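You operate a simulated robot arm through the tools that you are given. There is no shell and no other tool.

You run a simulated robot arm. Do the job below in one go: nothing can be reset, and whatever is moved stays where it is left.

TASK
Pump coolant round until the sight glass is full, then shut the valves.
Fine: open the blue and red valves for it; the green one stays shut.
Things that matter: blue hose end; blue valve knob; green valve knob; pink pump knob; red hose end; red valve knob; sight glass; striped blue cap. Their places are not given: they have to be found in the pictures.

It is judged by the outcome, as a careful person would: the job done as asked, and still so three seconds after it is handed in. It fails if anything else is knocked over, pushed out of place, dropped, spilled or broken.

THE ROBOT
A 6-joint arm with a two-finger gripper, fixed in place. Base frame: the origin is at the foot of the arm, x ahead of it, y to its left, z up; the work surface is at about z = 88. Units: cm, rad, N and s.
Its first joint turns from -2.897 to 2.897 rad. Payload 2.45 kg.
The TCP is the grasp point between the finger pads, 2 cm short of the fingertips. In the tool frame z runs along the fingers and y along their closing line. The gripper opens to 14 cm. The gripper's body begins 16.8 cm behind the TCP.
Orientation is that of the tool frame in the base frame, as a unit quaternion [x, y, z, w]. With the fingers straight down and closing along the base's y, the tool's x points along the base's -x, its y along +y and its z along -z.

THE INTERFACE
- The arm moves only by the tool nudge_tool. Its argument "deltas" is text: rows parted by semicolons, each of 7 numbers parted by spaces: the shift along the base's x, y, z in m, then the turn, a rotation vector about the base's x, y, z in rad, then the finger opening in m, from 0 to 0.14. In form: tx ty tz ax ay az claw; .... A call has 1 to 20 rows; each row is the pose to reach, as a shift and turn from the pose commanded when the call began. A row lasts 0.2 s, in which the tool goes at most 5 cm and 0.15 rad; a call with a longer step from one row to the next is refused whole, and so is a gripper value outside its range. A pose out of reach is approached as far as the arm can. The call stops where the force on the tool passes 40 N (or 10 N more than at its start, if that is more) or the arm is blocked; 0.2 s more then pass. Each finger travels about 4.5 cm/s and halts on what it meets, pressing with about 38 N; the grip force reading is that of the motor and also rises with nothing between the fingers. The clock runs only during rows and for 0.2 s after the last one: add rows that repeat a pose to give the fingers time. It gives the time, the measured TCP pose, the force on the tool (base axes), the opening and the grip force at its end, in the units of the frame above (readings bear some noise), with the torque about the TCP (base axes, N m) and any sound that the robot's microphone picked up.
- Cameras (640 x 400 px; columns grow to the right, rows downward): "scene" is fixed at [39.65, -48.76, 171.34]; the picture's right is [0.59, -0.81, 0.00], its down [-0.56, -0.41, -0.72] and it looks along [0.58, 0.43, -0.70] (base axes); focal length 369 px, centre (320, 200). "wrist" rides on the gripper at [7.8, 1.1, -20.9] in the tool frame; the picture's right is [-0.14, 0.99, 0.00], its down [-0.92, -0.13, -0.37] and it looks along [-0.37, -0.05, 0.93] (tool axes); focal length 280 px, centre (320, 200).
- get_image(camera): a new picture of that camera. No time passes.
- pixel_to_xyz(camera, pixels): for up to 12 pixels [column, row] of the newest picture of that camera ("zoom" is the newest enlarged one), the place [x, y, z] in the base frame of the surface seen there, good to about 0.2 cm, but the place of the scene camera against the robot may be out by one fixed shift of up to 2.5 cm in any direction. No time passes.
- enlarge(camera, box): a new picture of the part [left, top, right, bottom] of that camera's present view, enlarged. No time passes.
- hand_in(): hands the job in; it is judged then, once.

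Unless the task says otherwise, let go and move clear before handing in.

The tools are called after "Request:" as a command line: name --argument value ..., lists and objects as JSON in quotes. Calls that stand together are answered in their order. nudge_tool: Moves the arm, as the interface text tells. Its arguments: {"type":"object","properties":{"deltas":{"type":"string"}},"required":["deltas"]} The other tools are called the same way: get_image (camera) takes a picture; pixel_to_xyz (camera, pixels) gives the place of the surface under pixels of a picture; enlarge (camera, box) takes an enlarged picture of a part of a camera's view; hand_in () hands the job in.

At the start:

```text
time_s: 0.0
position: [70.06, 13.36, 122.48]
tool_rot: [0.0, 1.0, 0.0, 0.001]
force: [0.4, -0.7, -0.4]
moment: [-0.01, 0.02, -0.01]
width: 13.98
finger_force: 0.1
```

scene: 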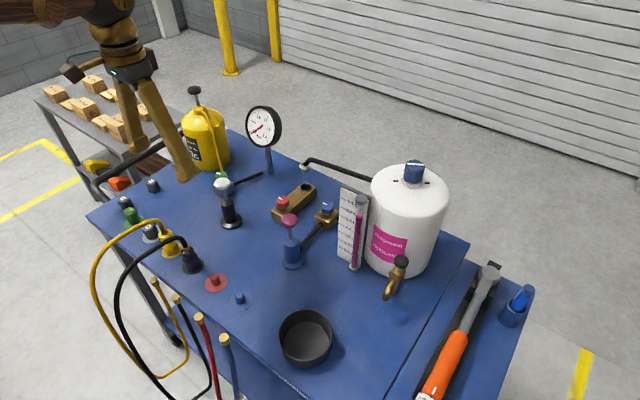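
wrist: 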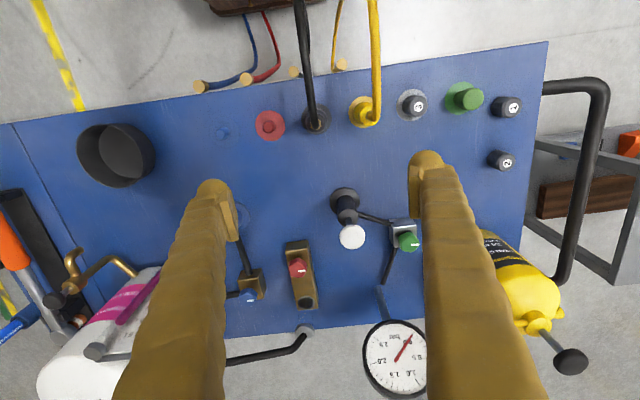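

The two pictures show a blue bench with a white tank, a sight glass (scene about 352,230), a pink-topped pump (290,222), valves and hoses hanging at the front. I'll enlarge the views before moving.

Request:
enlarge --camera "scene" --box '[200, 140, 460, 310]'

Request:
enlarge --camera "scene" --box '[80, 160, 280, 390]'

Request:
enlarge --camera "wrist" --box '[180, 60, 540, 320]'

```text
2.35 times, centred on (330, 225) of scene
```

zoom: 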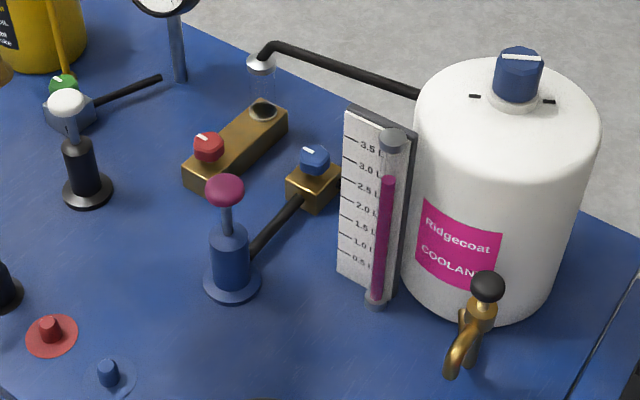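

```text
1.74 times, centred on (180, 275) of scene
```

zoom: 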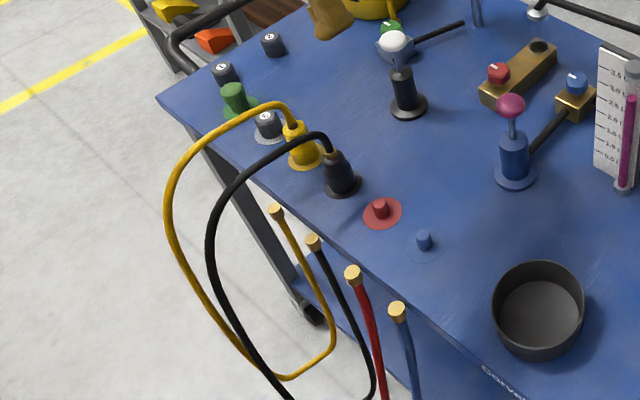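

```text
1.54 times, centred on (360, 190) of wrist
```

zoom: 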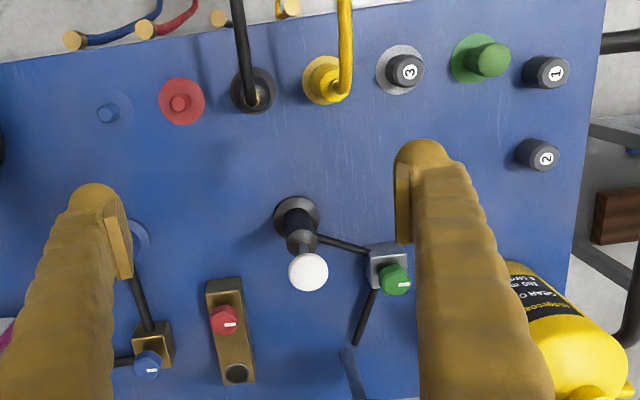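

The valves, the pump and a small clear glass at zoom (262,85) between the tank's pipe and the red valve block are visible. I'll measure the places of these parts.

Request:
pixel_to_xyz --camera "wrist" --pixels '[[297, 267], [250, 297], [305, 303], [408, 242], [224, 132], [270, 124], [202, 87], [246, 78], [296, 72], [340, 65], [352, 237], [315, 122]]'

Request:
pixel_to_xyz --camera "scene" --pixels '[[290, 219], [283, 201], [327, 208], [413, 170], [240, 297], [216, 281], [200, 318], [225, 340], [303, 187], [223, 184], [401, 261], [222, 176]]'

Request:
enlarge --camera "scene" --box '[130, 260, 290, 400]'

Request:
enlarge --camera "scene" --box '[270, 140, 380, 220]'

Request:
enlarge --camera "wrist" --box '[170, 0, 410, 150]'

Request:
enlarge --camera "scene" --box '[180, 80, 300, 240]'

```text
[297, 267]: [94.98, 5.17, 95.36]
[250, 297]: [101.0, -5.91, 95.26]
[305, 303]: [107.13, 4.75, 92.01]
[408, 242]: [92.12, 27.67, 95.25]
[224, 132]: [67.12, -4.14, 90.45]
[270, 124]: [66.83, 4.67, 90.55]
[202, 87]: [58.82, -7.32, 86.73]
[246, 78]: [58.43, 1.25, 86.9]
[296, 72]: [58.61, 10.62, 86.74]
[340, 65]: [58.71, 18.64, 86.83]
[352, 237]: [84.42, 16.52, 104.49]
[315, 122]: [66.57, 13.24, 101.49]
```

```text
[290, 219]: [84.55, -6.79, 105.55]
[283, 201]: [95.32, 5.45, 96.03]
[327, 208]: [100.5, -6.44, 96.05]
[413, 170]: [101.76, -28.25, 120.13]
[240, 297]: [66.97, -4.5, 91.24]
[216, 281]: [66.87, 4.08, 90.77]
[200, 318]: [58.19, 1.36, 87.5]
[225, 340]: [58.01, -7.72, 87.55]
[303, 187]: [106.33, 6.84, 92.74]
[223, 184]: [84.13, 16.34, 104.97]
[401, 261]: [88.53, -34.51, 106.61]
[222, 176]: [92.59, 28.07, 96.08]
```

```text
2.86 times, centred on (210, 330) of scene
```

zoom: 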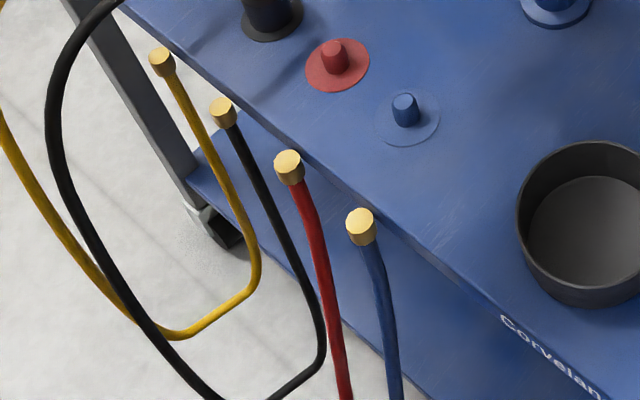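

```text
5.00 times, centred on (325, 180) of scene
```

zoom: 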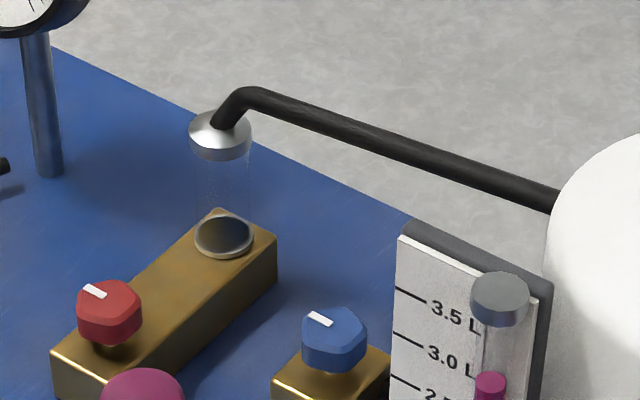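

```text
2.67 times, centred on (290, 75) of wrist
```

zoom: 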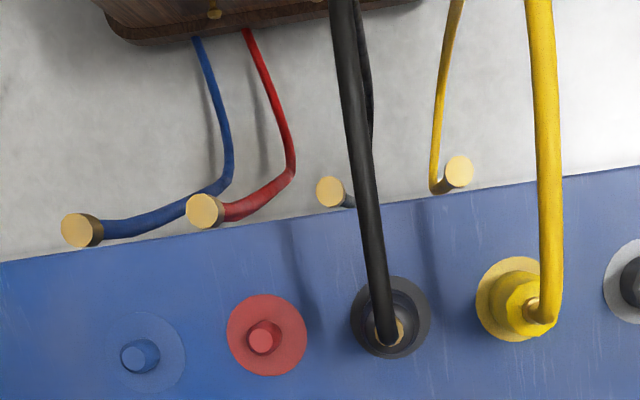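

```text
2.50 times, centred on (240, 160) of scene
```

zoom: 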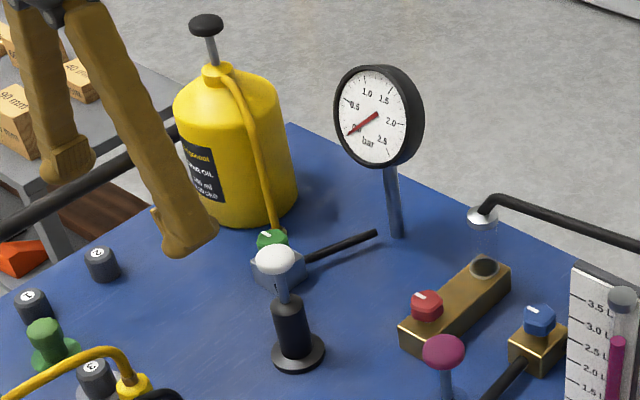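

The coolant circuit reads as tank → blue valve → pink pump → blue stub (67,-4.4), with the return from the red stub (67,4.4) → red valve → sight glass. The red and blue hoses run from the brass ends at the bench edge (x 58.5) to a brown thing near the robot (wrist 260,5), so I'll tip the wrist camera that way to see it.

Request:
pixel_to_xyz --camera "wrist" --pixels '[[260, 5], [220, 8], [310, 3], [243, 12], [264, 12], [257, 50], [275, 50], [254, 1], [120, 50], [305, 40], [375, 60], [450, 30]]'

Request:
nudge_tool --deltas "0 0 0.03 0 0.15 0 0.14; 0 0 0.06 0 0.3 0 0.14; 0 0 0.09 0 0.45 0 0.14; 0 0 0.12 0 0.6 0 0.14; 0 0 0.12 0 0.7 0 0.14"

Request:
get_image --camera "wrist"

Request:
get_image --camera "scene"

```text
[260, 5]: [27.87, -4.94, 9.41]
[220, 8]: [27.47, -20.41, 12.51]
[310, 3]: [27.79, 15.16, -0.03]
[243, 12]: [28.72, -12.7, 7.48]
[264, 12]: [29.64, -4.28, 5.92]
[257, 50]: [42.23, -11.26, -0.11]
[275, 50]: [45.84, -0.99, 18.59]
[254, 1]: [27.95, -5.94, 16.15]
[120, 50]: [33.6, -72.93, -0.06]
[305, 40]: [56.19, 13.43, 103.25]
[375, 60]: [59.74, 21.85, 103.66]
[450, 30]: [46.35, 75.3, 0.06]
```

```text
time_s: 1.2
position: [65.78, 13.28, 125.38]
tool_rot: [0.002, 0.947, 0.004, -0.322]
force: [0.2, -0.4, -0.9]
moment: [0.0, -0.05, -0.02]
width: 14.02
finger_force: 0.1
out of reach, approached as far as the arm can: row 4, 5
```

```text
taken
```

wrist: 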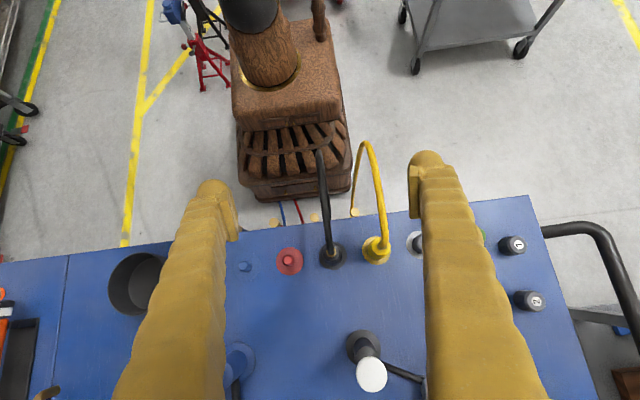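

```text
taken
```

scene: 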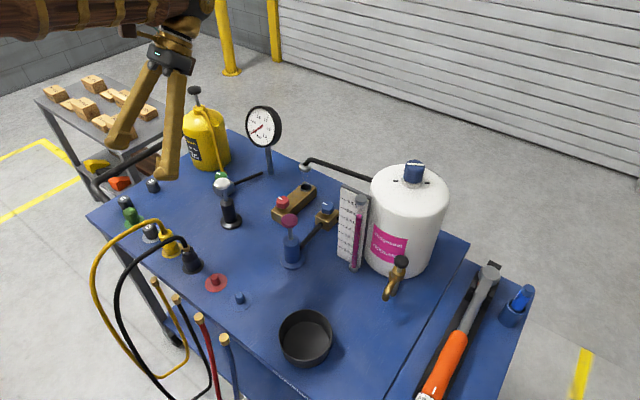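

The brown thing is just the robot's pedestal; the blue/red hoses show at (283,212) and (300,212). I'll enlarge that region.

Request:
enlarge --camera "wrist" --box '[230, 120, 410, 280]'

Request:
pixel_to_xyz --camera "wrist" --pixels '[[275, 222], [297, 221], [314, 217], [354, 211], [281, 208], [297, 207], [311, 205], [352, 195], [376, 251], [332, 256], [245, 266], [289, 260]]'

Request:
enlarge --camera "scene" --box '[90, 170, 250, 290]'

Request:
enlarge --camera "scene" --box '[180, 260, 280, 400]'

Request:
enlarge --camera "scene" --box '[330, 150, 460, 310]'

```text
2.50 times, centred on (320, 200) of wrist
```

zoom: 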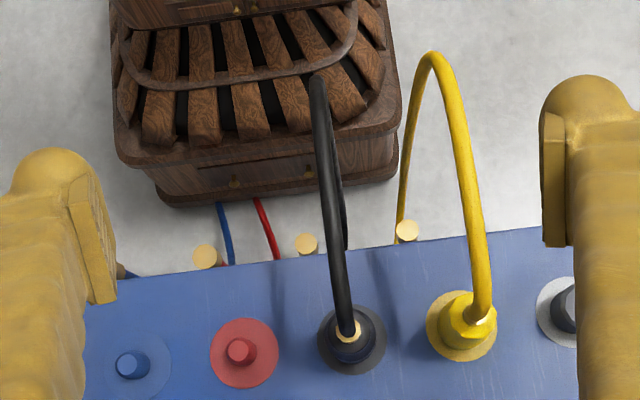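

```text
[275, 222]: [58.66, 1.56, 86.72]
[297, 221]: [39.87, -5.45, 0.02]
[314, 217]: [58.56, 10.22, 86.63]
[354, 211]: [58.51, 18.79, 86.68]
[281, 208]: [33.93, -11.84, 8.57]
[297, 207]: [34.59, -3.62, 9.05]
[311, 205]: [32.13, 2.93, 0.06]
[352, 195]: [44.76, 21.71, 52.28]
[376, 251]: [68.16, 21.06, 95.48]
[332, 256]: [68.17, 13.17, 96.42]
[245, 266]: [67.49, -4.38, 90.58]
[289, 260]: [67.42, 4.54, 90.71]
```

```text
3.33 times, centred on (170, 230) of scene
```

zoom: 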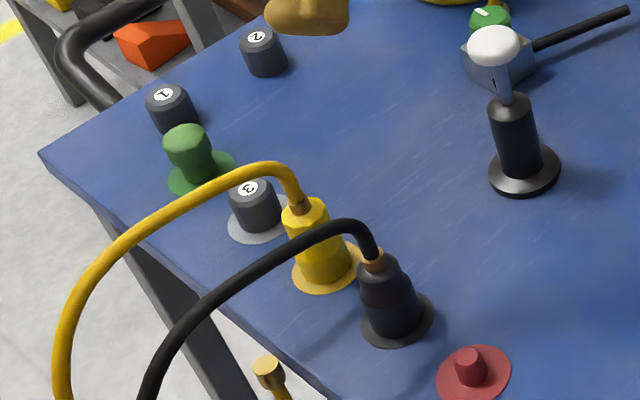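

```text
2.86 times, centred on (230, 330) of scene
```

zoom: 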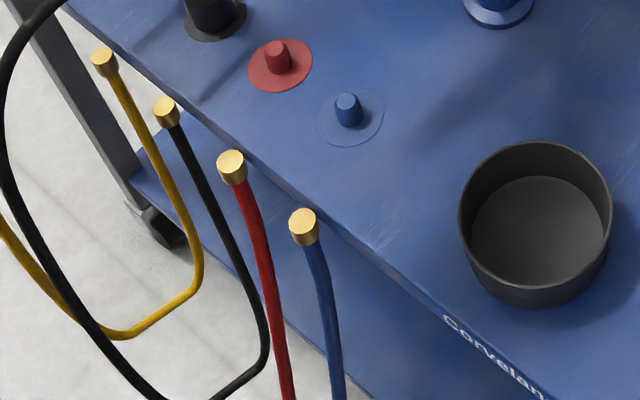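

```text
2.50 times, centred on (395, 230) of scene
```

zoom: 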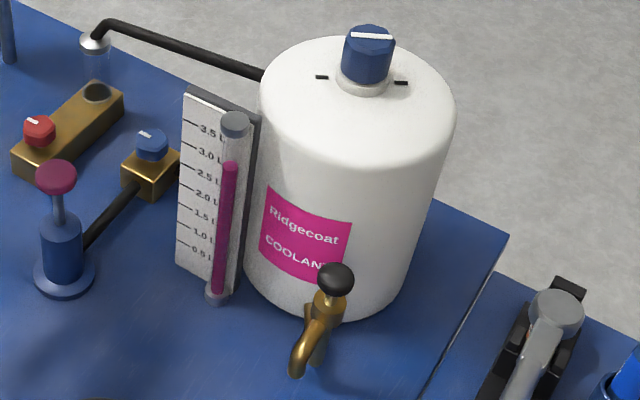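

All four hoses have a brass fitting at the bench edge (x 58.6). Black and yellow loop from theirs to the bench couplings, while red and blue drop toward the pedestal at the floor. I'll straighten the tool and get a closer look at those ends.

Request:
nudge_tool --deltas "0 0 -0.03 0 -0.15 0 0.14; 0 0 -0.06 0 -0.3 0 0.14; 0 0 -0.08 0 -0.45 0 0.14; 0 0 -0.1 0 -0.6 0 0.14; 0 0 -0.12 0 -0.7 0 0.14; 0 0 -0.12 0 -0.7 0 0.14"

```text
time_s: 2.6
position: [65.93, 13.31, 113.44]
tool_rot: [0.0, 1.0, 0.001, 0.001]
force: [-0.4, 0.2, -0.8]
moment: [0.03, 0.01, 0.03]
width: 13.98
finger_force: 0.1
```

The tool is straight again at (65.9, 13.3, 113.4). I'll move back toward the robot over y≈-5 to look at the hose ends from the robot side.

Request:
nudge_tool --deltas "-0.02 -0.04 0.02 0 0 0 0.14; -0.04 -0.08 0.02 0 0 0 0.14; -0.06 -0.12 0.02 0 0 0 0.14; -0.09 -0.15 0.02 0 0 0 0.14; -0.12 -0.18 0.02 0 0 0 0.14; -0.15 -0.18 0.0 0 0 0 0.14;  -0.16 -0.18 0.0 0 0 0 0.14"

Request:
get_image --camera "wrist"

Request:
get_image --camera "scene"

```text
time_s: 4.2
position: [49.9, -4.67, 113.57]
tool_rot: [0.0, 1.0, 0.0, 0.0]
force: [-0.3, -0.1, 0.6]
moment: [-0.02, 0.01, -0.01]
width: 14.0
finger_force: 0.0
```

```text
taken
```

wrist: 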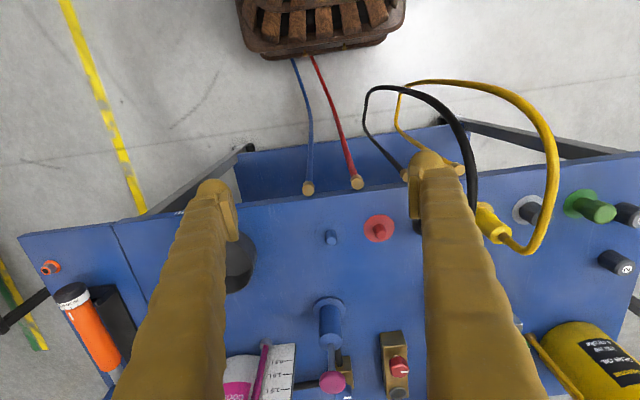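

```text
taken
```

scene: 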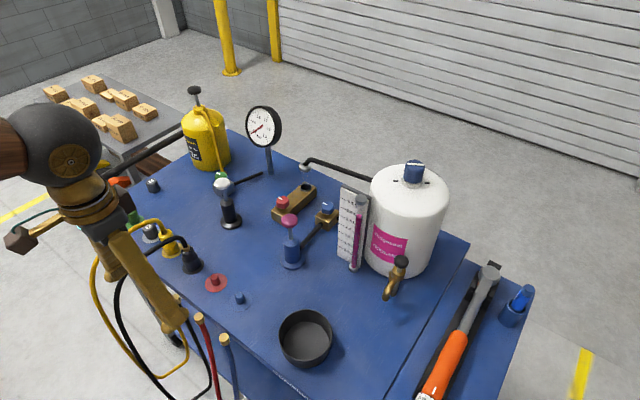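

Request:
enlarge --camera "wrist" --box '[270, 30, 420, 250]'

Request:
enlarge --camera "wrist" --box '[285, 160, 385, 250]'

Request:
enlarge --camera "scene" --box '[0, 80, 220, 340]'

Request:
enlarge --camera "scene" --box '[380, 140, 450, 190]'

```text
1.82 times, centred on (345, 140) of wrist
```

zoom: 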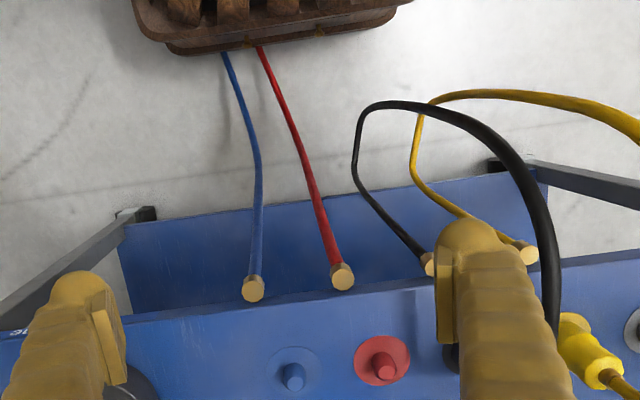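

```text
4.44 times, centred on (335, 205) of wrist
```

zoom: 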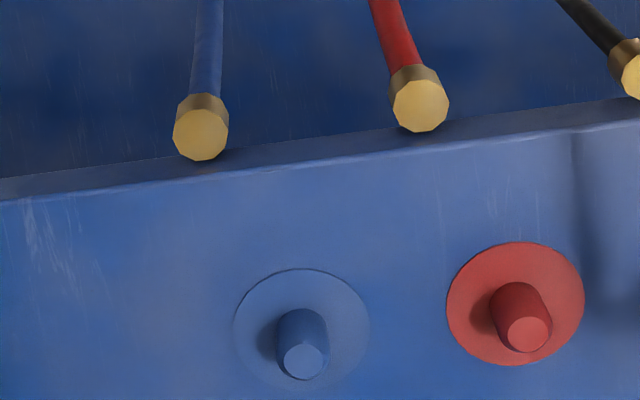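

```text
1.54 times, centred on (110, 210) of scene
```

zoom: 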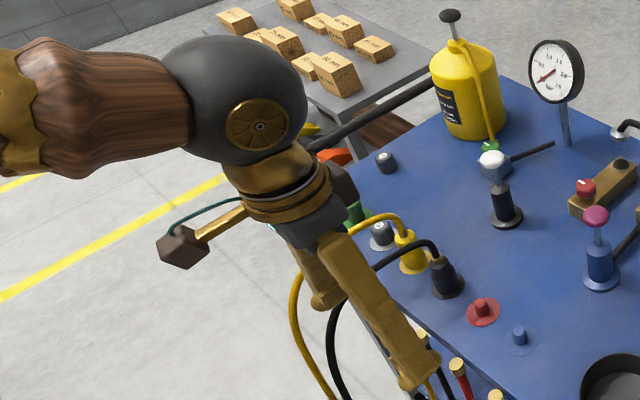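

```text
8.00 times, centred on (415, 165) of scene
```

zoom: 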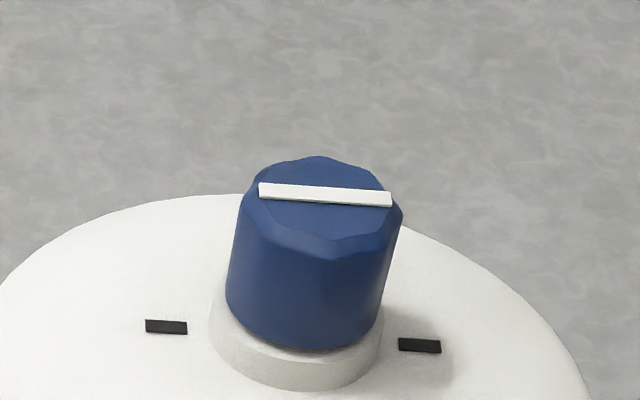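

The blue hose runs from its brass end (308,188) to the pedestal at (293,58), and red from (357,182) to (312,55). I'll enlarge where they meet the pedestal, the brass ends, and the black coupling.

Request:
enlarge --camera "wrist" --box '[270, 30, 350, 80]'

Request:
pixel_to_xyz --camera "wrist" --pixels '[[308, 188], [357, 181], [295, 64], [314, 60], [311, 120], [335, 120], [309, 160], [350, 160], [308, 198], [331, 238], [377, 230], [300, 85]]'

Request:
nudge_tool --deltas "0 0 0.0 0 0.15 0 0.14; 0.02 0 0.0 0 0.3 0 0.14; 0.04 0 0.0 0 0.45 0 0.14; 0.06 0 0.0 0 0.6 0 0.14; 0.06 0 0.0 0 0.6 0 0.14"

Request:
get_image --camera "wrist"

```text
8.00 times, centred on (310, 55) of wrist
```

zoom: 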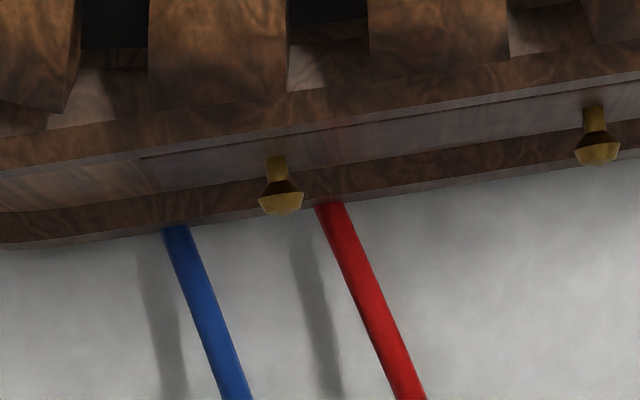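

```text
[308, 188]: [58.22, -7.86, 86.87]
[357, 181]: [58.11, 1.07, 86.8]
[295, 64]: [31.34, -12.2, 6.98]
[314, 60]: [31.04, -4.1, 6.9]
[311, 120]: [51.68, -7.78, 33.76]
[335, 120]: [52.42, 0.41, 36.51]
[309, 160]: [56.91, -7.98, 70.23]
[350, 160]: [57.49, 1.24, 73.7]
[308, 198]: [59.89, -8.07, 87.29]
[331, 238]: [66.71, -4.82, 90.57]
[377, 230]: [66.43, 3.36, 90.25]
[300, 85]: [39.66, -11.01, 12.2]
```

```text
time_s: 5.4
position: [55.99, -4.68, 113.33]
tool_rot: [0.001, 0.955, 0.0, -0.296]
force: [0.6, 0.6, 0.4]
moment: [0.0, 0.0, 0.01]
width: 13.95
finger_force: 0.1
```

```text
taken
```

wrist: 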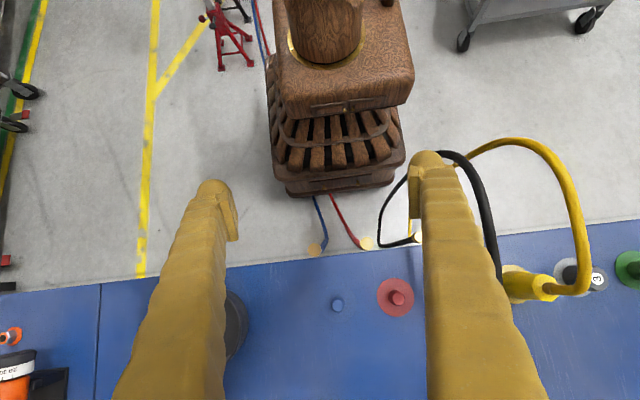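

The hoses pass behind the pedestal and re-emerge at (258,30) toward things behind the robot. I'll enlarge there.

Request:
enlarge --camera "wrist" --box '[180, 0, 300, 80]'

Request:
pixel_to_xyz --camera "wrist" --pixels '[[262, 40], [256, 10], [268, 60], [261, 12], [220, 40], [236, 12], [211, 5], [317, 200], [335, 200]]'

```text
5.00 times, centred on (240, 40) of wrist
```

zoom: 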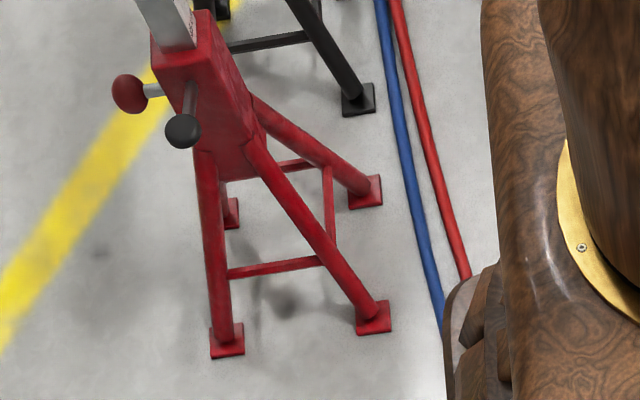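

```text
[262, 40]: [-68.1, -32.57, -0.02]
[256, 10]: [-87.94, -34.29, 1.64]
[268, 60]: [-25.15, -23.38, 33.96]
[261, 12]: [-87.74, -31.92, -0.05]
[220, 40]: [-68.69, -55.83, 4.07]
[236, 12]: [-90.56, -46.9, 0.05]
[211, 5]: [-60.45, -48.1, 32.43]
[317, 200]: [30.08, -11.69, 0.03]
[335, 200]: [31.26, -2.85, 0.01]
```

The hoses run along the floor behind the robot (x -88, y -33) past red stands, so the machine being served must be behind the robot. I'll straighten the tool and swing the arm round that way to look.

Request:
nudge_tool --deltas "-0.02 0 0.02 0 -0.15 0 0.1; -0.04 0 0.04 0 -0.3 0 0.06; -0.06 0 0.06 0 -0.45 0 0.03; -0.06 0 0.08 0 -0.6 0 0.0; -0.06 0.047 0.08 0 -0.6 0 0.0; -0.06 0.047 0.08 0 -0.6 0 0.0"

Request:
get_image --camera "wrist"

```text
time_s: 6.8
position: [50.2, 0.21, 121.85]
tool_rot: [0.002, 1.0, 0.0, 0.001]
force: [0.2, -0.1, -0.4]
moment: [0.06, 0.0, 0.02]
width: 1.96
finger_force: 0.1
```

```text
taken
```

wrist: 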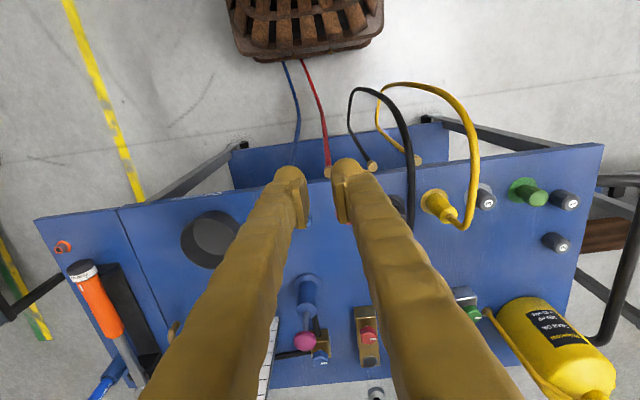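

Only floor shows on the -y side (left of the picture). I'll swing the arm there in an arc, keeping the height.

Request:
nudge_tool --deltas "-0.00225 -0.0474 0 0 0 -0.095 0; -0.009 -0.0944 0 0 0 -0.19 0; -0.0202 -0.1406 0 0 0 -0.285 0; -0.0357 -0.1855 0 0 0 -0.38 0; -0.0554 -0.2287 0 0 0 -0.475 0; -0.0791 -0.2698 0 0 0 -0.57 0; -0.1065 -0.3085 0 0 0 -0.665 0; -0.1376 -0.3445 0 0 0 -0.76 0; -0.1718 -0.3773 0 0 0 -0.855 0; -0.2092 -0.4067 0 0 0 -0.95 0; -0.2491 -0.4325 0 0 0 -1.045 0; -0.2911 -0.4543 0 0 0 -1.14 0; -0.3351 -0.4722 0 0 0 -1.235 0; -0.3808 -0.4856 0 0 0 -1.33 0; -0.4274 -0.4947 0 0 0 -1.425 0; -0.4746 -0.4994 0 0 0 -1.52 0"

Request:
get_image --camera "wrist"

Request:
get_image --camera "scene"

```text
time_s: 10.2
position: [2.4, -49.73, 121.7]
tool_rot: [0.689, 0.724, 0.0, 0.0]
force: [-0.5, 0.0, 0.4]
moment: [-0.02, 0.0, 0.02]
width: 0.0
finger_force: 29.6
```

```text
taken
```

wrist: 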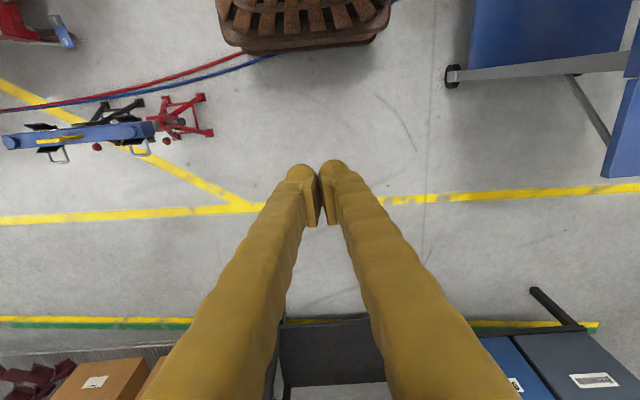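

```text
taken
```

scene: 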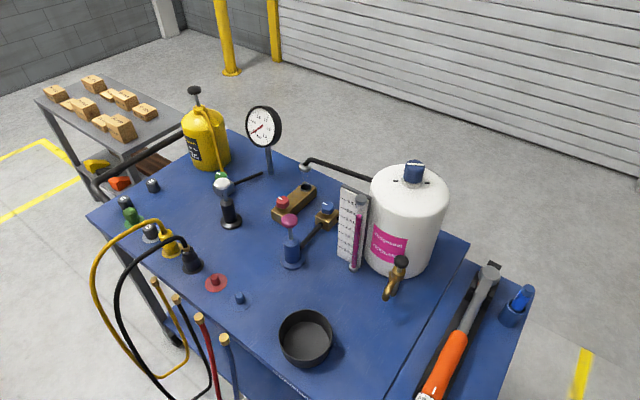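

The red and blue hoses go on along the floor to the left edge (0,105). I'll check heights there before swinging further.

Request:
pixel_to_xyz --camera "wrist" --pixels '[[80, 133], [20, 138], [20, 30], [60, 30], [5, 108], [150, 85], [100, 380], [380, 340]]'

Request:
enlarge --camera "wrist" --box '[0, 0, 220, 170]'

```text
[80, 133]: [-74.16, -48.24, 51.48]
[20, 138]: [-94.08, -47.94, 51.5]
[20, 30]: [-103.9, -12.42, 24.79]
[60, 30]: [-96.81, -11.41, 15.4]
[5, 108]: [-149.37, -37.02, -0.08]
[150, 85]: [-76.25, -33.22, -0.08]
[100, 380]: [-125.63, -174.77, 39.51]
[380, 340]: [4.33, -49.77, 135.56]
```

```text
2.35 times, centred on (110, 85) of wrist
```

zoom: 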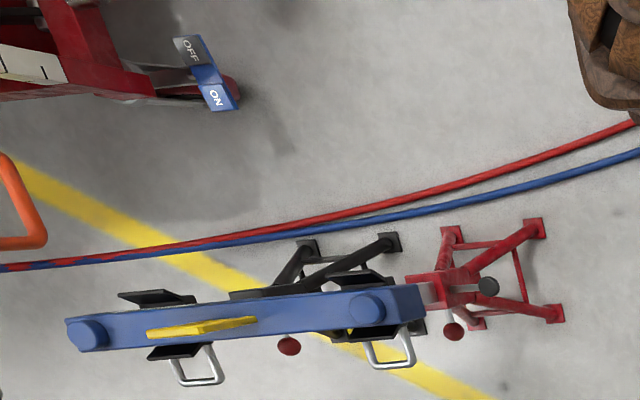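

There is another work area behind the robot (jacks, a beam at z 51). I'll swing on about 0.95 rad at the same height.

Request:
nudge_tool --deltas "-0.0475 -0.0001 0 0 0 -0.095 0; -0.0948 0.0042 0 0 0 -0.19 0; -0.1415 0.0131 0 0 0 -0.285 0; -0.187 0.0262 0 0 0 -0.38 0; -0.2312 0.0437 0 0 0 -0.475 0; -0.2735 0.0653 0 0 0 -0.57 0; -0.3136 0.0908 0 0 0 -0.665 0; -0.351 0.1199 0 0 0 -0.76 0; -0.3856 0.1526 0 0 0 -0.855 0; -0.4168 0.1883 0 0 0 -0.95 0"

Request:
get_image --camera "wrist"

```text
time_s: 12.4
position: [-39.26, -30.64, 121.43]
tool_rot: [0.944, 0.329, -0.002, 0.001]
force: [0.1, -0.2, 0.0]
moment: [0.03, 0.0, 0.02]
width: 0.0
finger_force: 29.4
```

```text
taken
```

wrist: 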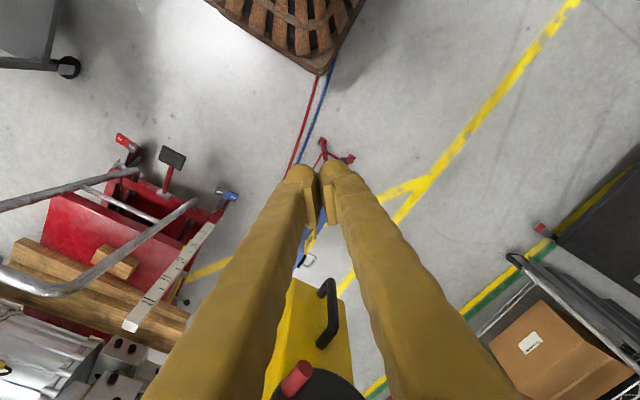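

A red lift, yellow case and other equipment sit behind. I'll tip the camera outward to see where the hoses end.

Request:
nudge_tool --deltas "0 0 0.02 -0.093 0.117 0 0; 0 0 0.04 -0.187 0.235 0 0; 0 0 0.06 -0.28 0.352 0 0; 0 0 0.08 -0.373 0.469 0 0; 0 0 0.08 -0.373 0.469 0 0"

Request:
get_image --camera "wrist"

```text
time_s: 13.6
position: [-39.3, -30.87, 129.47]
tool_rot: [0.902, 0.314, -0.279, 0.098]
force: [-0.5, -0.3, -0.2]
moment: [-0.01, 0.02, -0.03]
width: 0.0
finger_force: 29.5
```

```text
taken
```

wrist: 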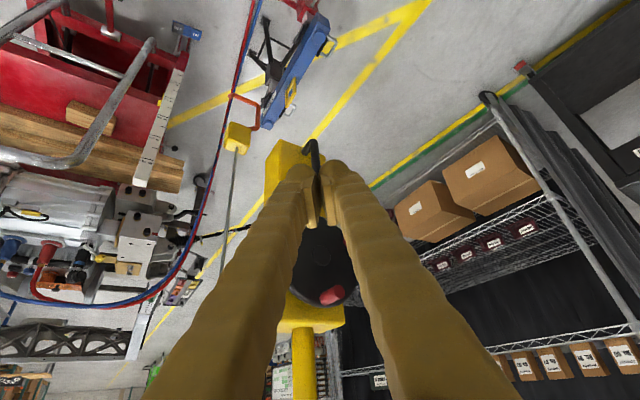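

The hoses curve round to a machine on the red lift at lower left: red end near (45,255) and blue near (10,250). I'll enlarge.

Request:
enlarge --camera "wrist" --box '[0, 170, 220, 330]'

Request:
pixel_to_xyz --camera "wrist" --pixels '[[45, 250], [75, 248], [10, 245], [75, 275], [120, 185], [165, 275], [60, 200], [130, 250], [160, 110], [305, 260]]'

```text
2.50 times, centred on (110, 250) of wrist
```

zoom: 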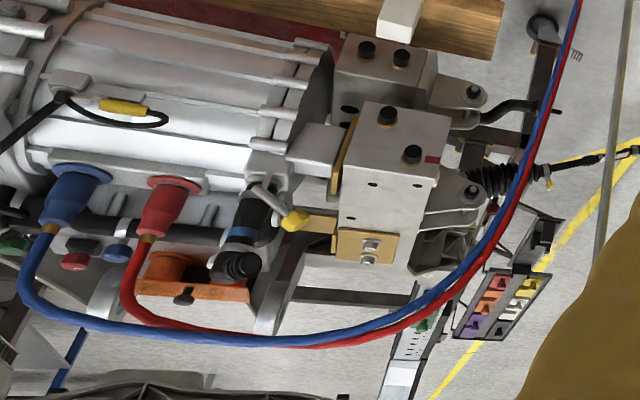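

```text
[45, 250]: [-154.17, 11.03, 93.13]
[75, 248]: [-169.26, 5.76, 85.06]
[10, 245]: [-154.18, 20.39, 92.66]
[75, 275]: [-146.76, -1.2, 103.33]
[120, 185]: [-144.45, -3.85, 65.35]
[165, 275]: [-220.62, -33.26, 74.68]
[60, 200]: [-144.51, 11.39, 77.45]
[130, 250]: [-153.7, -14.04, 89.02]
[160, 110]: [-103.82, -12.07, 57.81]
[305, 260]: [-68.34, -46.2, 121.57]
```

The blue and red couplers sit on matching ports of the motor behind the robot, so the circuit appears to be connected. I'll look closer to check both are properly seated.

Request:
enlarge --camera "wrist" --box '[0, 225, 90, 285]'

Request:
pixel_to_xyz --camera "zoom" --pixels '[[60, 200], [100, 150], [200, 180], [220, 130], [300, 180], [130, 330], [300, 350]]'

```text
6.67 times, centred on (45, 255) of wrist
```

zoom: 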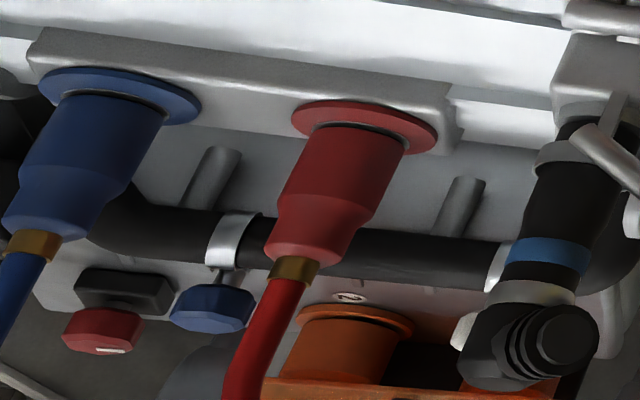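

```text
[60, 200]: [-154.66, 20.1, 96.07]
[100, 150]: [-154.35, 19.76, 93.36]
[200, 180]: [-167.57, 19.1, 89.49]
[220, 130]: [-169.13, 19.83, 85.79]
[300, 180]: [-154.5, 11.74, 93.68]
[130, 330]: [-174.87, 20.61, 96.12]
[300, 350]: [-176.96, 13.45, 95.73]
```

Both couplers are seated on their coloured ports, so there's nothing to connect and nothing there in reach anyway. I'll untilt and swing the arm back to the bench.

Request:
nudge_tool --deltas "0 0 -0.02 0.093 -0.117 0 0; 0 0 -0.04 0.187 -0.235 0 0; 0 0 -0.06 0.28 -0.352 0 0; 0 0 -0.08 0.373 -0.469 0 0; 0 0 -0.08 0.373 -0.469 0 0"

Request:
nudge_tool --deltas "0.0312 -0.0357 0 0 0 0.095 0; 0.0658 -0.0684 0 0 0 0.19 0; 0.1032 -0.0975 0 0 0 0.285 0; 0.1433 -0.123 0 0 0 0.38 0; 0.1856 -0.1446 0 0 0 0.475 0; 0.2298 -0.1621 0 0 0 0.57 0; 0.2753 -0.1752 0 0 0 0.665 0; 0.322 -0.1841 0 0 0 0.76 0; 0.3693 -0.1884 0 0 0 0.855 0; 0.4168 -0.1883 0 0 0 0.95 0"

Request:
nudge_tool --deltas "0.0472 0.0047 0 0 0 0.095 0; 0.0938 0.0138 0 0 0 0.19 0; 0.1395 0.0272 0 0 0 0.285 0; 0.1835 0.0451 0 0 0 0.38 0; 0.2255 0.0669 0 0 0 0.475 0; 0.2654 0.0927 0 0 0 0.57 0; 0.3028 0.1221 0 0 0 0.665 0; 0.337 0.1549 0 0 0 0.76 0; 0.3681 0.1909 0 0 0 0.855 0; 0.3955 0.2296 0 0 0 0.95 0; 0.4192 0.2707 0 0 0 1.045 0; 0.4389 0.3139 0 0 0 1.14 0; 0.4544 0.3588 0 0 0 1.235 0; 0.4656 0.405 0 0 0 1.33 0; 0.4724 0.452 0 0 0 1.425 0; 0.4746 0.4994 0 0 0 1.52 0"

```text
time_s: 14.8
position: [-39.02, -30.85, 121.41]
tool_rot: [0.945, 0.328, 0.0, 0.0]
force: [-0.5, -0.2, -0.3]
moment: [0.03, 0.0, 0.0]
width: 0.0
finger_force: 30.4
```

```text
time_s: 17.0
position: [2.28, -49.87, 121.15]
tool_rot: [0.689, 0.725, 0.002, -0.001]
force: [0.0, -0.7, -0.7]
moment: [-0.01, -0.02, -0.01]
width: 0.0
finger_force: 29.2
```

```text
time_s: 20.4
position: [49.88, 0.11, 121.06]
tool_rot: [0.0, 1.0, 0.0, 0.001]
force: [-0.3, 0.2, 0.3]
moment: [0.03, 0.04, 0.01]
width: 0.01
finger_force: 29.3
```

Back over the bench at (49.9, 0.1, 121). Next I'll move forward above the valves with open fingers to read their stripes and the sight glass.

Request:
nudge_tool --deltas "0.04 0 0.02 0 0 0 0.02; 0.08 0 0.04 0 0 0 0.04; 0.12 0 0.05 0 0 0 0.06; 0.16 0 0.05 0 0 0 0.08; 0.2 0 0.05 0 0 0 0.1; 0.24 0 0.05 0 0 0 0.12; 0.27 0 0.05 0 0 0 0.14; 0.27 0 0.05 0 0 0 0.14; 0.27 0 0.05 0 0 0 0.14; 0.27 0 0.05 0 0 0 0.14"

Request:
get_image --camera "wrist"

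Request:
enlarge --camera "scene" --box '[270, 165, 380, 275]'

```text
time_s: 22.6
position: [77.24, 0.22, 126.6]
tool_rot: [0.0, 1.0, 0.0, 0.001]
force: [-0.7, 0.3, -0.2]
moment: [0.05, 0.0, 0.02]
width: 14.01
finger_force: 0.1
```

```text
taken
```

wrist: 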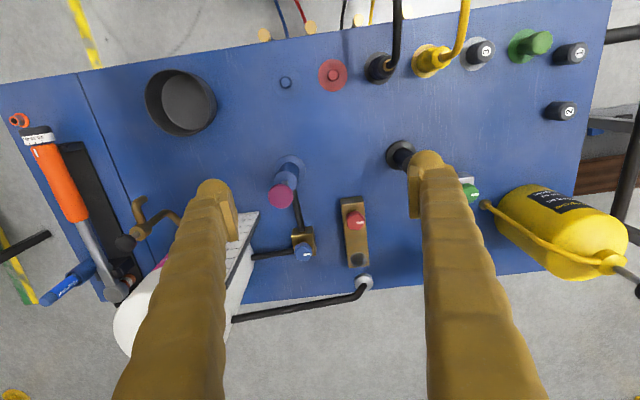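

```text
3.64 times, centred on (325, 220) of scene
```

zoom: 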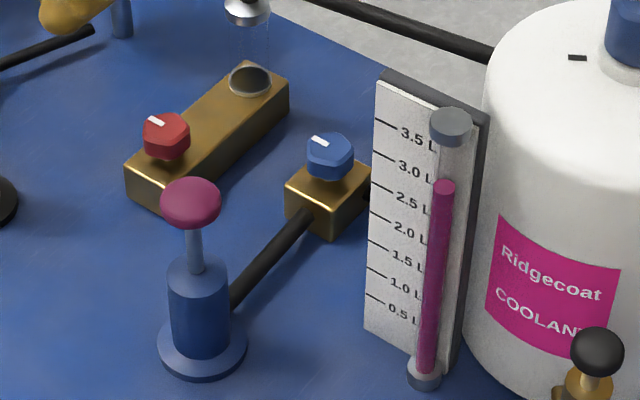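

Request:
enlarge --camera "wrist" --box '[260, 150, 400, 300]'

Request:
pixel_to_xyz --camera "zoom" --pixels '[[85, 205], [190, 395], [180, 425]]'

Request:
pixel_to_xyz --camera "wrist" --pixels '[[281, 197], [304, 251], [355, 222], [352, 205], [345, 198], [365, 265], [292, 228], [302, 232], [364, 283], [289, 165], [470, 192], [243, 250]]'

Request:
enlarge --camera "wrist" --box '[430, 160, 510, 220]'

```text
2.67 times, centred on (330, 225) of wrist
```

zoom: 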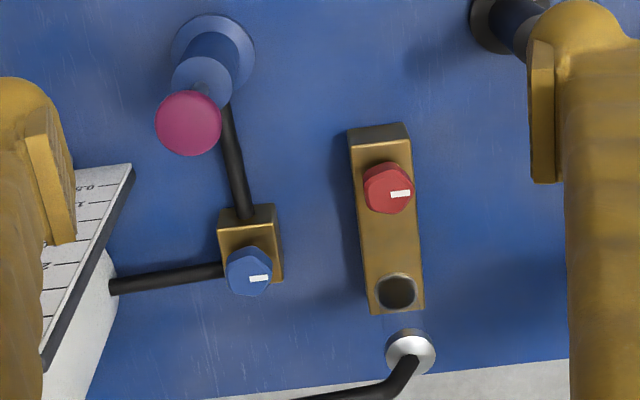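

```text
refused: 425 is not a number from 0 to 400
```

```text
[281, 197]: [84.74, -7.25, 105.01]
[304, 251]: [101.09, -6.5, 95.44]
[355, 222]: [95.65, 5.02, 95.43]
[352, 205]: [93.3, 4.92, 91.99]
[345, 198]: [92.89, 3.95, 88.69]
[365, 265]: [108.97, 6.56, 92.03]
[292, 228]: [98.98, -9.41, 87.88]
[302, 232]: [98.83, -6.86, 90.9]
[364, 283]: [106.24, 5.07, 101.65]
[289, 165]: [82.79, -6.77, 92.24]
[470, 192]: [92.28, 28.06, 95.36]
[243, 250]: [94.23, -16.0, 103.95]
```

```text
6.67 times, centred on (470, 190) of wrist
```

zoom: 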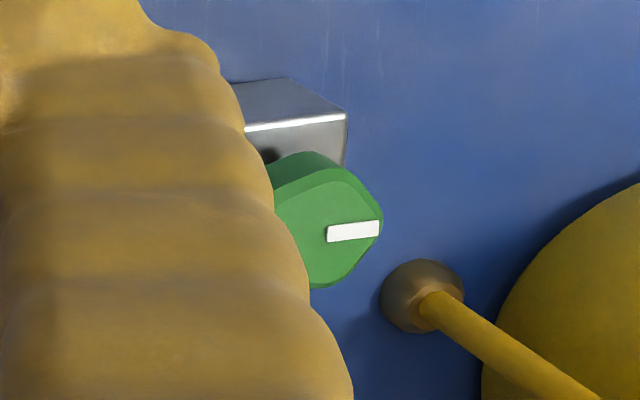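

The white stripes on the red, blue and green knobs all point to +y, across the red block's flow, so all three read shut. I'll measure the knobs precisely.

Request:
enlarge --camera "wrist" --box '[290, 190, 380, 290]'

Request:
pixel_to_xyz --camera "zoom" --pixels '[[230, 110], [266, 110], [250, 95], [250, 125], [285, 110], [75, 215], [105, 240], [90, 260], [250, 80], [235, 180], [260, 245], [280, 350]]'

```text
4.00 times, centred on (335, 240) of wrist
```

zoom: 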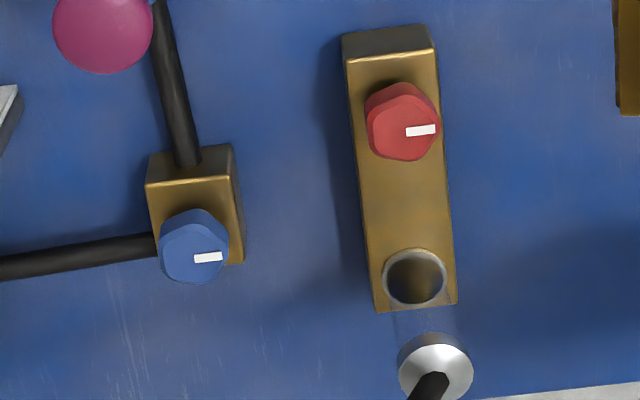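

```text
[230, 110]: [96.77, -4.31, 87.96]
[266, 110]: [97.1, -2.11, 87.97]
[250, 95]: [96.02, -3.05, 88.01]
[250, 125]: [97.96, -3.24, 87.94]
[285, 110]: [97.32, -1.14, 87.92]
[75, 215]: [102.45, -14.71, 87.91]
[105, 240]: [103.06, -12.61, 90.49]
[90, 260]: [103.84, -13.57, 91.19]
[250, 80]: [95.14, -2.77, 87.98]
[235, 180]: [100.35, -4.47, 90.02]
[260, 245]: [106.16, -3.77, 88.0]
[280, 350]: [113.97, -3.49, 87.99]
```

The new zoom shows the red knob's top at about (402,128) and the blue at (195,252). I'll measure their edges.

Request:
pixel_to_xyz --camera "zoom" --pixels '[[370, 125], [435, 133], [400, 98], [402, 157], [402, 128], [163, 250], [225, 255], [195, 227], [193, 280], [195, 252], [415, 275], [405, 60]]'

Request:
pixel_to_xyz --camera "scene" --pixels '[[282, 200], [327, 207], [222, 175], [290, 218], [308, 171], [308, 163]]'

```text
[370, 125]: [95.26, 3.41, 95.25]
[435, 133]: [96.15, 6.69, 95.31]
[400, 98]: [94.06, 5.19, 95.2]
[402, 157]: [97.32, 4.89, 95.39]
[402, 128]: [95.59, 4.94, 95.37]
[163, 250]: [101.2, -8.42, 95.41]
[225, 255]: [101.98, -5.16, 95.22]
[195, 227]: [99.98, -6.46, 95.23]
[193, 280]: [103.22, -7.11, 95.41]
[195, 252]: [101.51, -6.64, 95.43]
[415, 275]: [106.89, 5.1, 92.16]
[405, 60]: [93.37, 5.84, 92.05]
```

```text
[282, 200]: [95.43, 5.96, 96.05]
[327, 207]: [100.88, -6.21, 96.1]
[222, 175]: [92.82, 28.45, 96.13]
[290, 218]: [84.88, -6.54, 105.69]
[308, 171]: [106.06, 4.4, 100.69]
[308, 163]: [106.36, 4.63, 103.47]
```

The red knob centre is about (95.7, 5.05) and the blue about (101.6, -6.75), both roughly 3.4 cm across with tops at z 95.3. I'll measure the obstacles around them (pipe, gauge panel, tank).

Request:
pixel_to_xyz --camera "wrist" --pixels '[[360, 290], [340, 300], [300, 307], [260, 314], [240, 318], [255, 215], [238, 290], [160, 290], [130, 320], [122, 243], [140, 210], [252, 256]]'

Request:
pixel_to_xyz --camera "scene" --pixels '[[307, 162], [340, 170], [365, 177], [372, 192], [342, 186], [413, 165], [400, 190], [440, 195], [380, 180], [355, 268], [345, 265], [263, 130]]'

```text
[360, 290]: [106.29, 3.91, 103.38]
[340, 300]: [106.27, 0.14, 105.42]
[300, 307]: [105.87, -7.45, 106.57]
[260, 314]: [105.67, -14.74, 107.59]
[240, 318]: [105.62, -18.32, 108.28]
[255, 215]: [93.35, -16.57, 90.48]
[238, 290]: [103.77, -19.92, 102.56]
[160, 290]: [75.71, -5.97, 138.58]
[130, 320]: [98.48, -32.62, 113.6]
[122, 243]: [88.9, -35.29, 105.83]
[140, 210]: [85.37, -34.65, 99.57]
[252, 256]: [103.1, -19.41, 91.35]
```

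```text
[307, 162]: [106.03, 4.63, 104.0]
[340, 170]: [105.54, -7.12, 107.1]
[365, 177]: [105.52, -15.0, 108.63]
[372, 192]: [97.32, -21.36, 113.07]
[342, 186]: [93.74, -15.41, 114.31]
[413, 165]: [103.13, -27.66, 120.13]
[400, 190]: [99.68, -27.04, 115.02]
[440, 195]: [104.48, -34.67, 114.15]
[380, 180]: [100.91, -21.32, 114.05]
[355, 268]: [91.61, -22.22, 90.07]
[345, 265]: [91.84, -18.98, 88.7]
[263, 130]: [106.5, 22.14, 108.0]
```

The pipe passes near the blue valve at x 106, z 106.5, and the tank stays beyond y -16. The red valve is clearer, so I'll take it first: hover above it, fingers part-open and turned -0.75 rad.

Request:
nudge_tool --deltas "0.03 0.01 -0.02 0 0 -0.15 0.12; 0.06 0.02 -0.04 0 0 -0.3 0.1; 0.09 0.03 -0.06 0 0 -0.45 0.08; 0.12 0.04 -0.09 0 0 -0.6 0.06; 0.15 0.048 -0.12 0 0 -0.75 0.06; 0.185 0.048 -0.15 0 0 -0.75 0.06; 0.185 0.048 -0.19 0 0 -0.75 0.06; 0.185 0.048 -0.21 0 0 -0.75 0.06; 0.185 0.048 -0.21 0 0 -0.75 0.06"

Request:
get_image --camera "wrist"

Request:
get_image --camera "scene"

```text
time_s: 24.6
position: [95.54, 4.68, 105.42]
tool_rot: [0.366, 0.931, 0.0, 0.0]
force: [0.0, 0.1, 0.4]
moment: [0.02, -0.04, 0.02]
width: 6.0
finger_force: 0.0
```

```text
taken
```

wrist: 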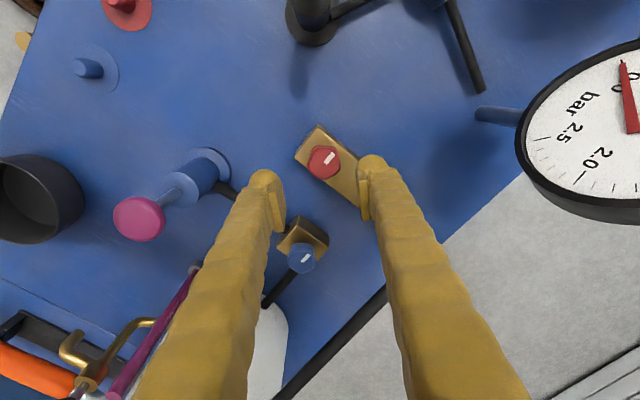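

```text
taken
```

scene: 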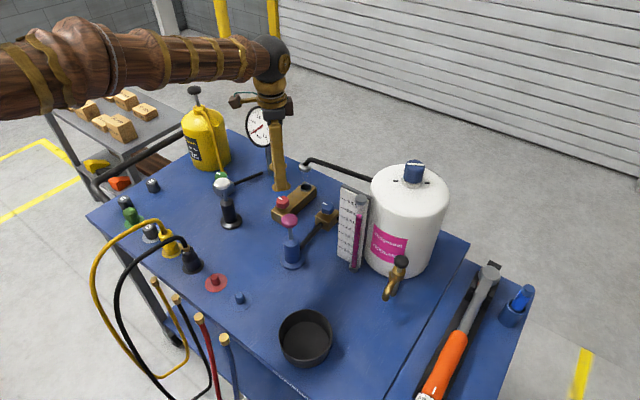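

The tool reached (95.5, 4.7, 105.4). I'll refine the red knob's place at wrist pixel (325,161).

Request:
enlarge --camera "wrist" --box '[270, 110, 390, 290]'

Request:
pixel_to_xyz --camera "wrist" --pixels '[[310, 162], [340, 160], [325, 148], [325, 175], [325, 161], [302, 245], [302, 270], [290, 259], [313, 258], [140, 220], [125, 205], [150, 235]]'

```text
2.22 times, centred on (330, 200) of wrist
```

zoom: 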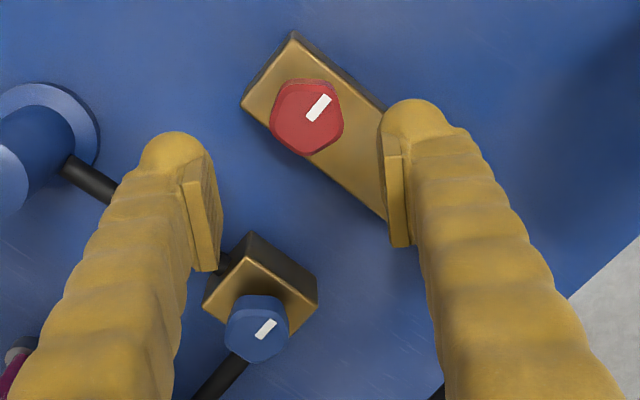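

```text
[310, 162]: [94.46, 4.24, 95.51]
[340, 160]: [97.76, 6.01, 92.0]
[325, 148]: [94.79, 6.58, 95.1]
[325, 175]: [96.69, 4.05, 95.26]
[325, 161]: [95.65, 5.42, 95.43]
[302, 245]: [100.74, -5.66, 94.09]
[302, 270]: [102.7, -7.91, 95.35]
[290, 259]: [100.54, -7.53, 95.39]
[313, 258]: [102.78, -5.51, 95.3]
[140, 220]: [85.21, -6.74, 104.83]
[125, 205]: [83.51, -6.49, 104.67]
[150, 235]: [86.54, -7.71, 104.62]
```

The red knob is centred at about (95.7, 5.2) with its top at 95.3 and the block top at 92.0. I'll go down to z≈94.5 with the fingers 6 cm open.

Request:
nudge_tool --deltas "0.002 0.005 -0.03 0 0 0 0.06; 0.002 0.005 -0.06 0 0 0 0.06; 0.002 0.005 -0.09 0 0 0 0.06; 0.002 0.005 -0.1 0 0 0 0.06; 0.002 0.005 -0.107 0 0 0 0.06; 0.002 0.005 -0.107 0 0 0 0.06"

Request:
get_image --camera "wrist"

```text
time_s: 26.0
position: [95.73, 5.33, 94.7]
tool_rot: [0.367, 0.93, 0.0, -0.001]
force: [-0.2, 0.1, -0.9]
moment: [-0.02, 0.0, 0.0]
width: 6.03
finger_force: 0.1
```

```text
taken
```

wrist: 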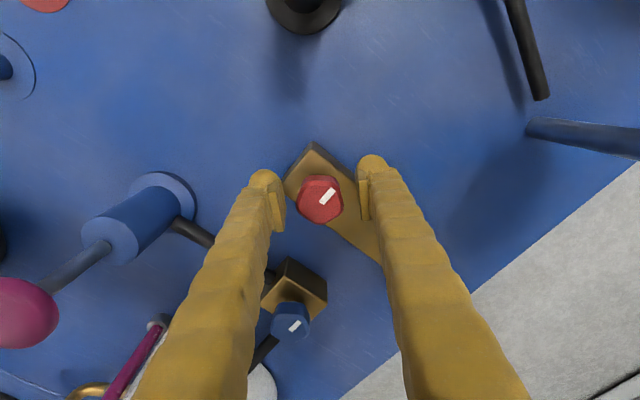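

The knob sits between the fingers at (320,198). I'll close on it.

Request:
nudge_tool --deltas "0 0 0 0 0 0 0.025; 0 0 0 0 0 0 0.025; 0 0 0 0 0 0 0.025; 0 0 0 0 0 0 0.025"

```text
time_s: 27.0
position: [95.61, 5.35, 94.78]
tool_rot: [0.367, 0.93, 0.0, 0.0]
force: [-10.9, -9.5, 0.2]
moment: [-0.13, 0.13, -0.07]
width: 3.65
finger_force: 44.8
```

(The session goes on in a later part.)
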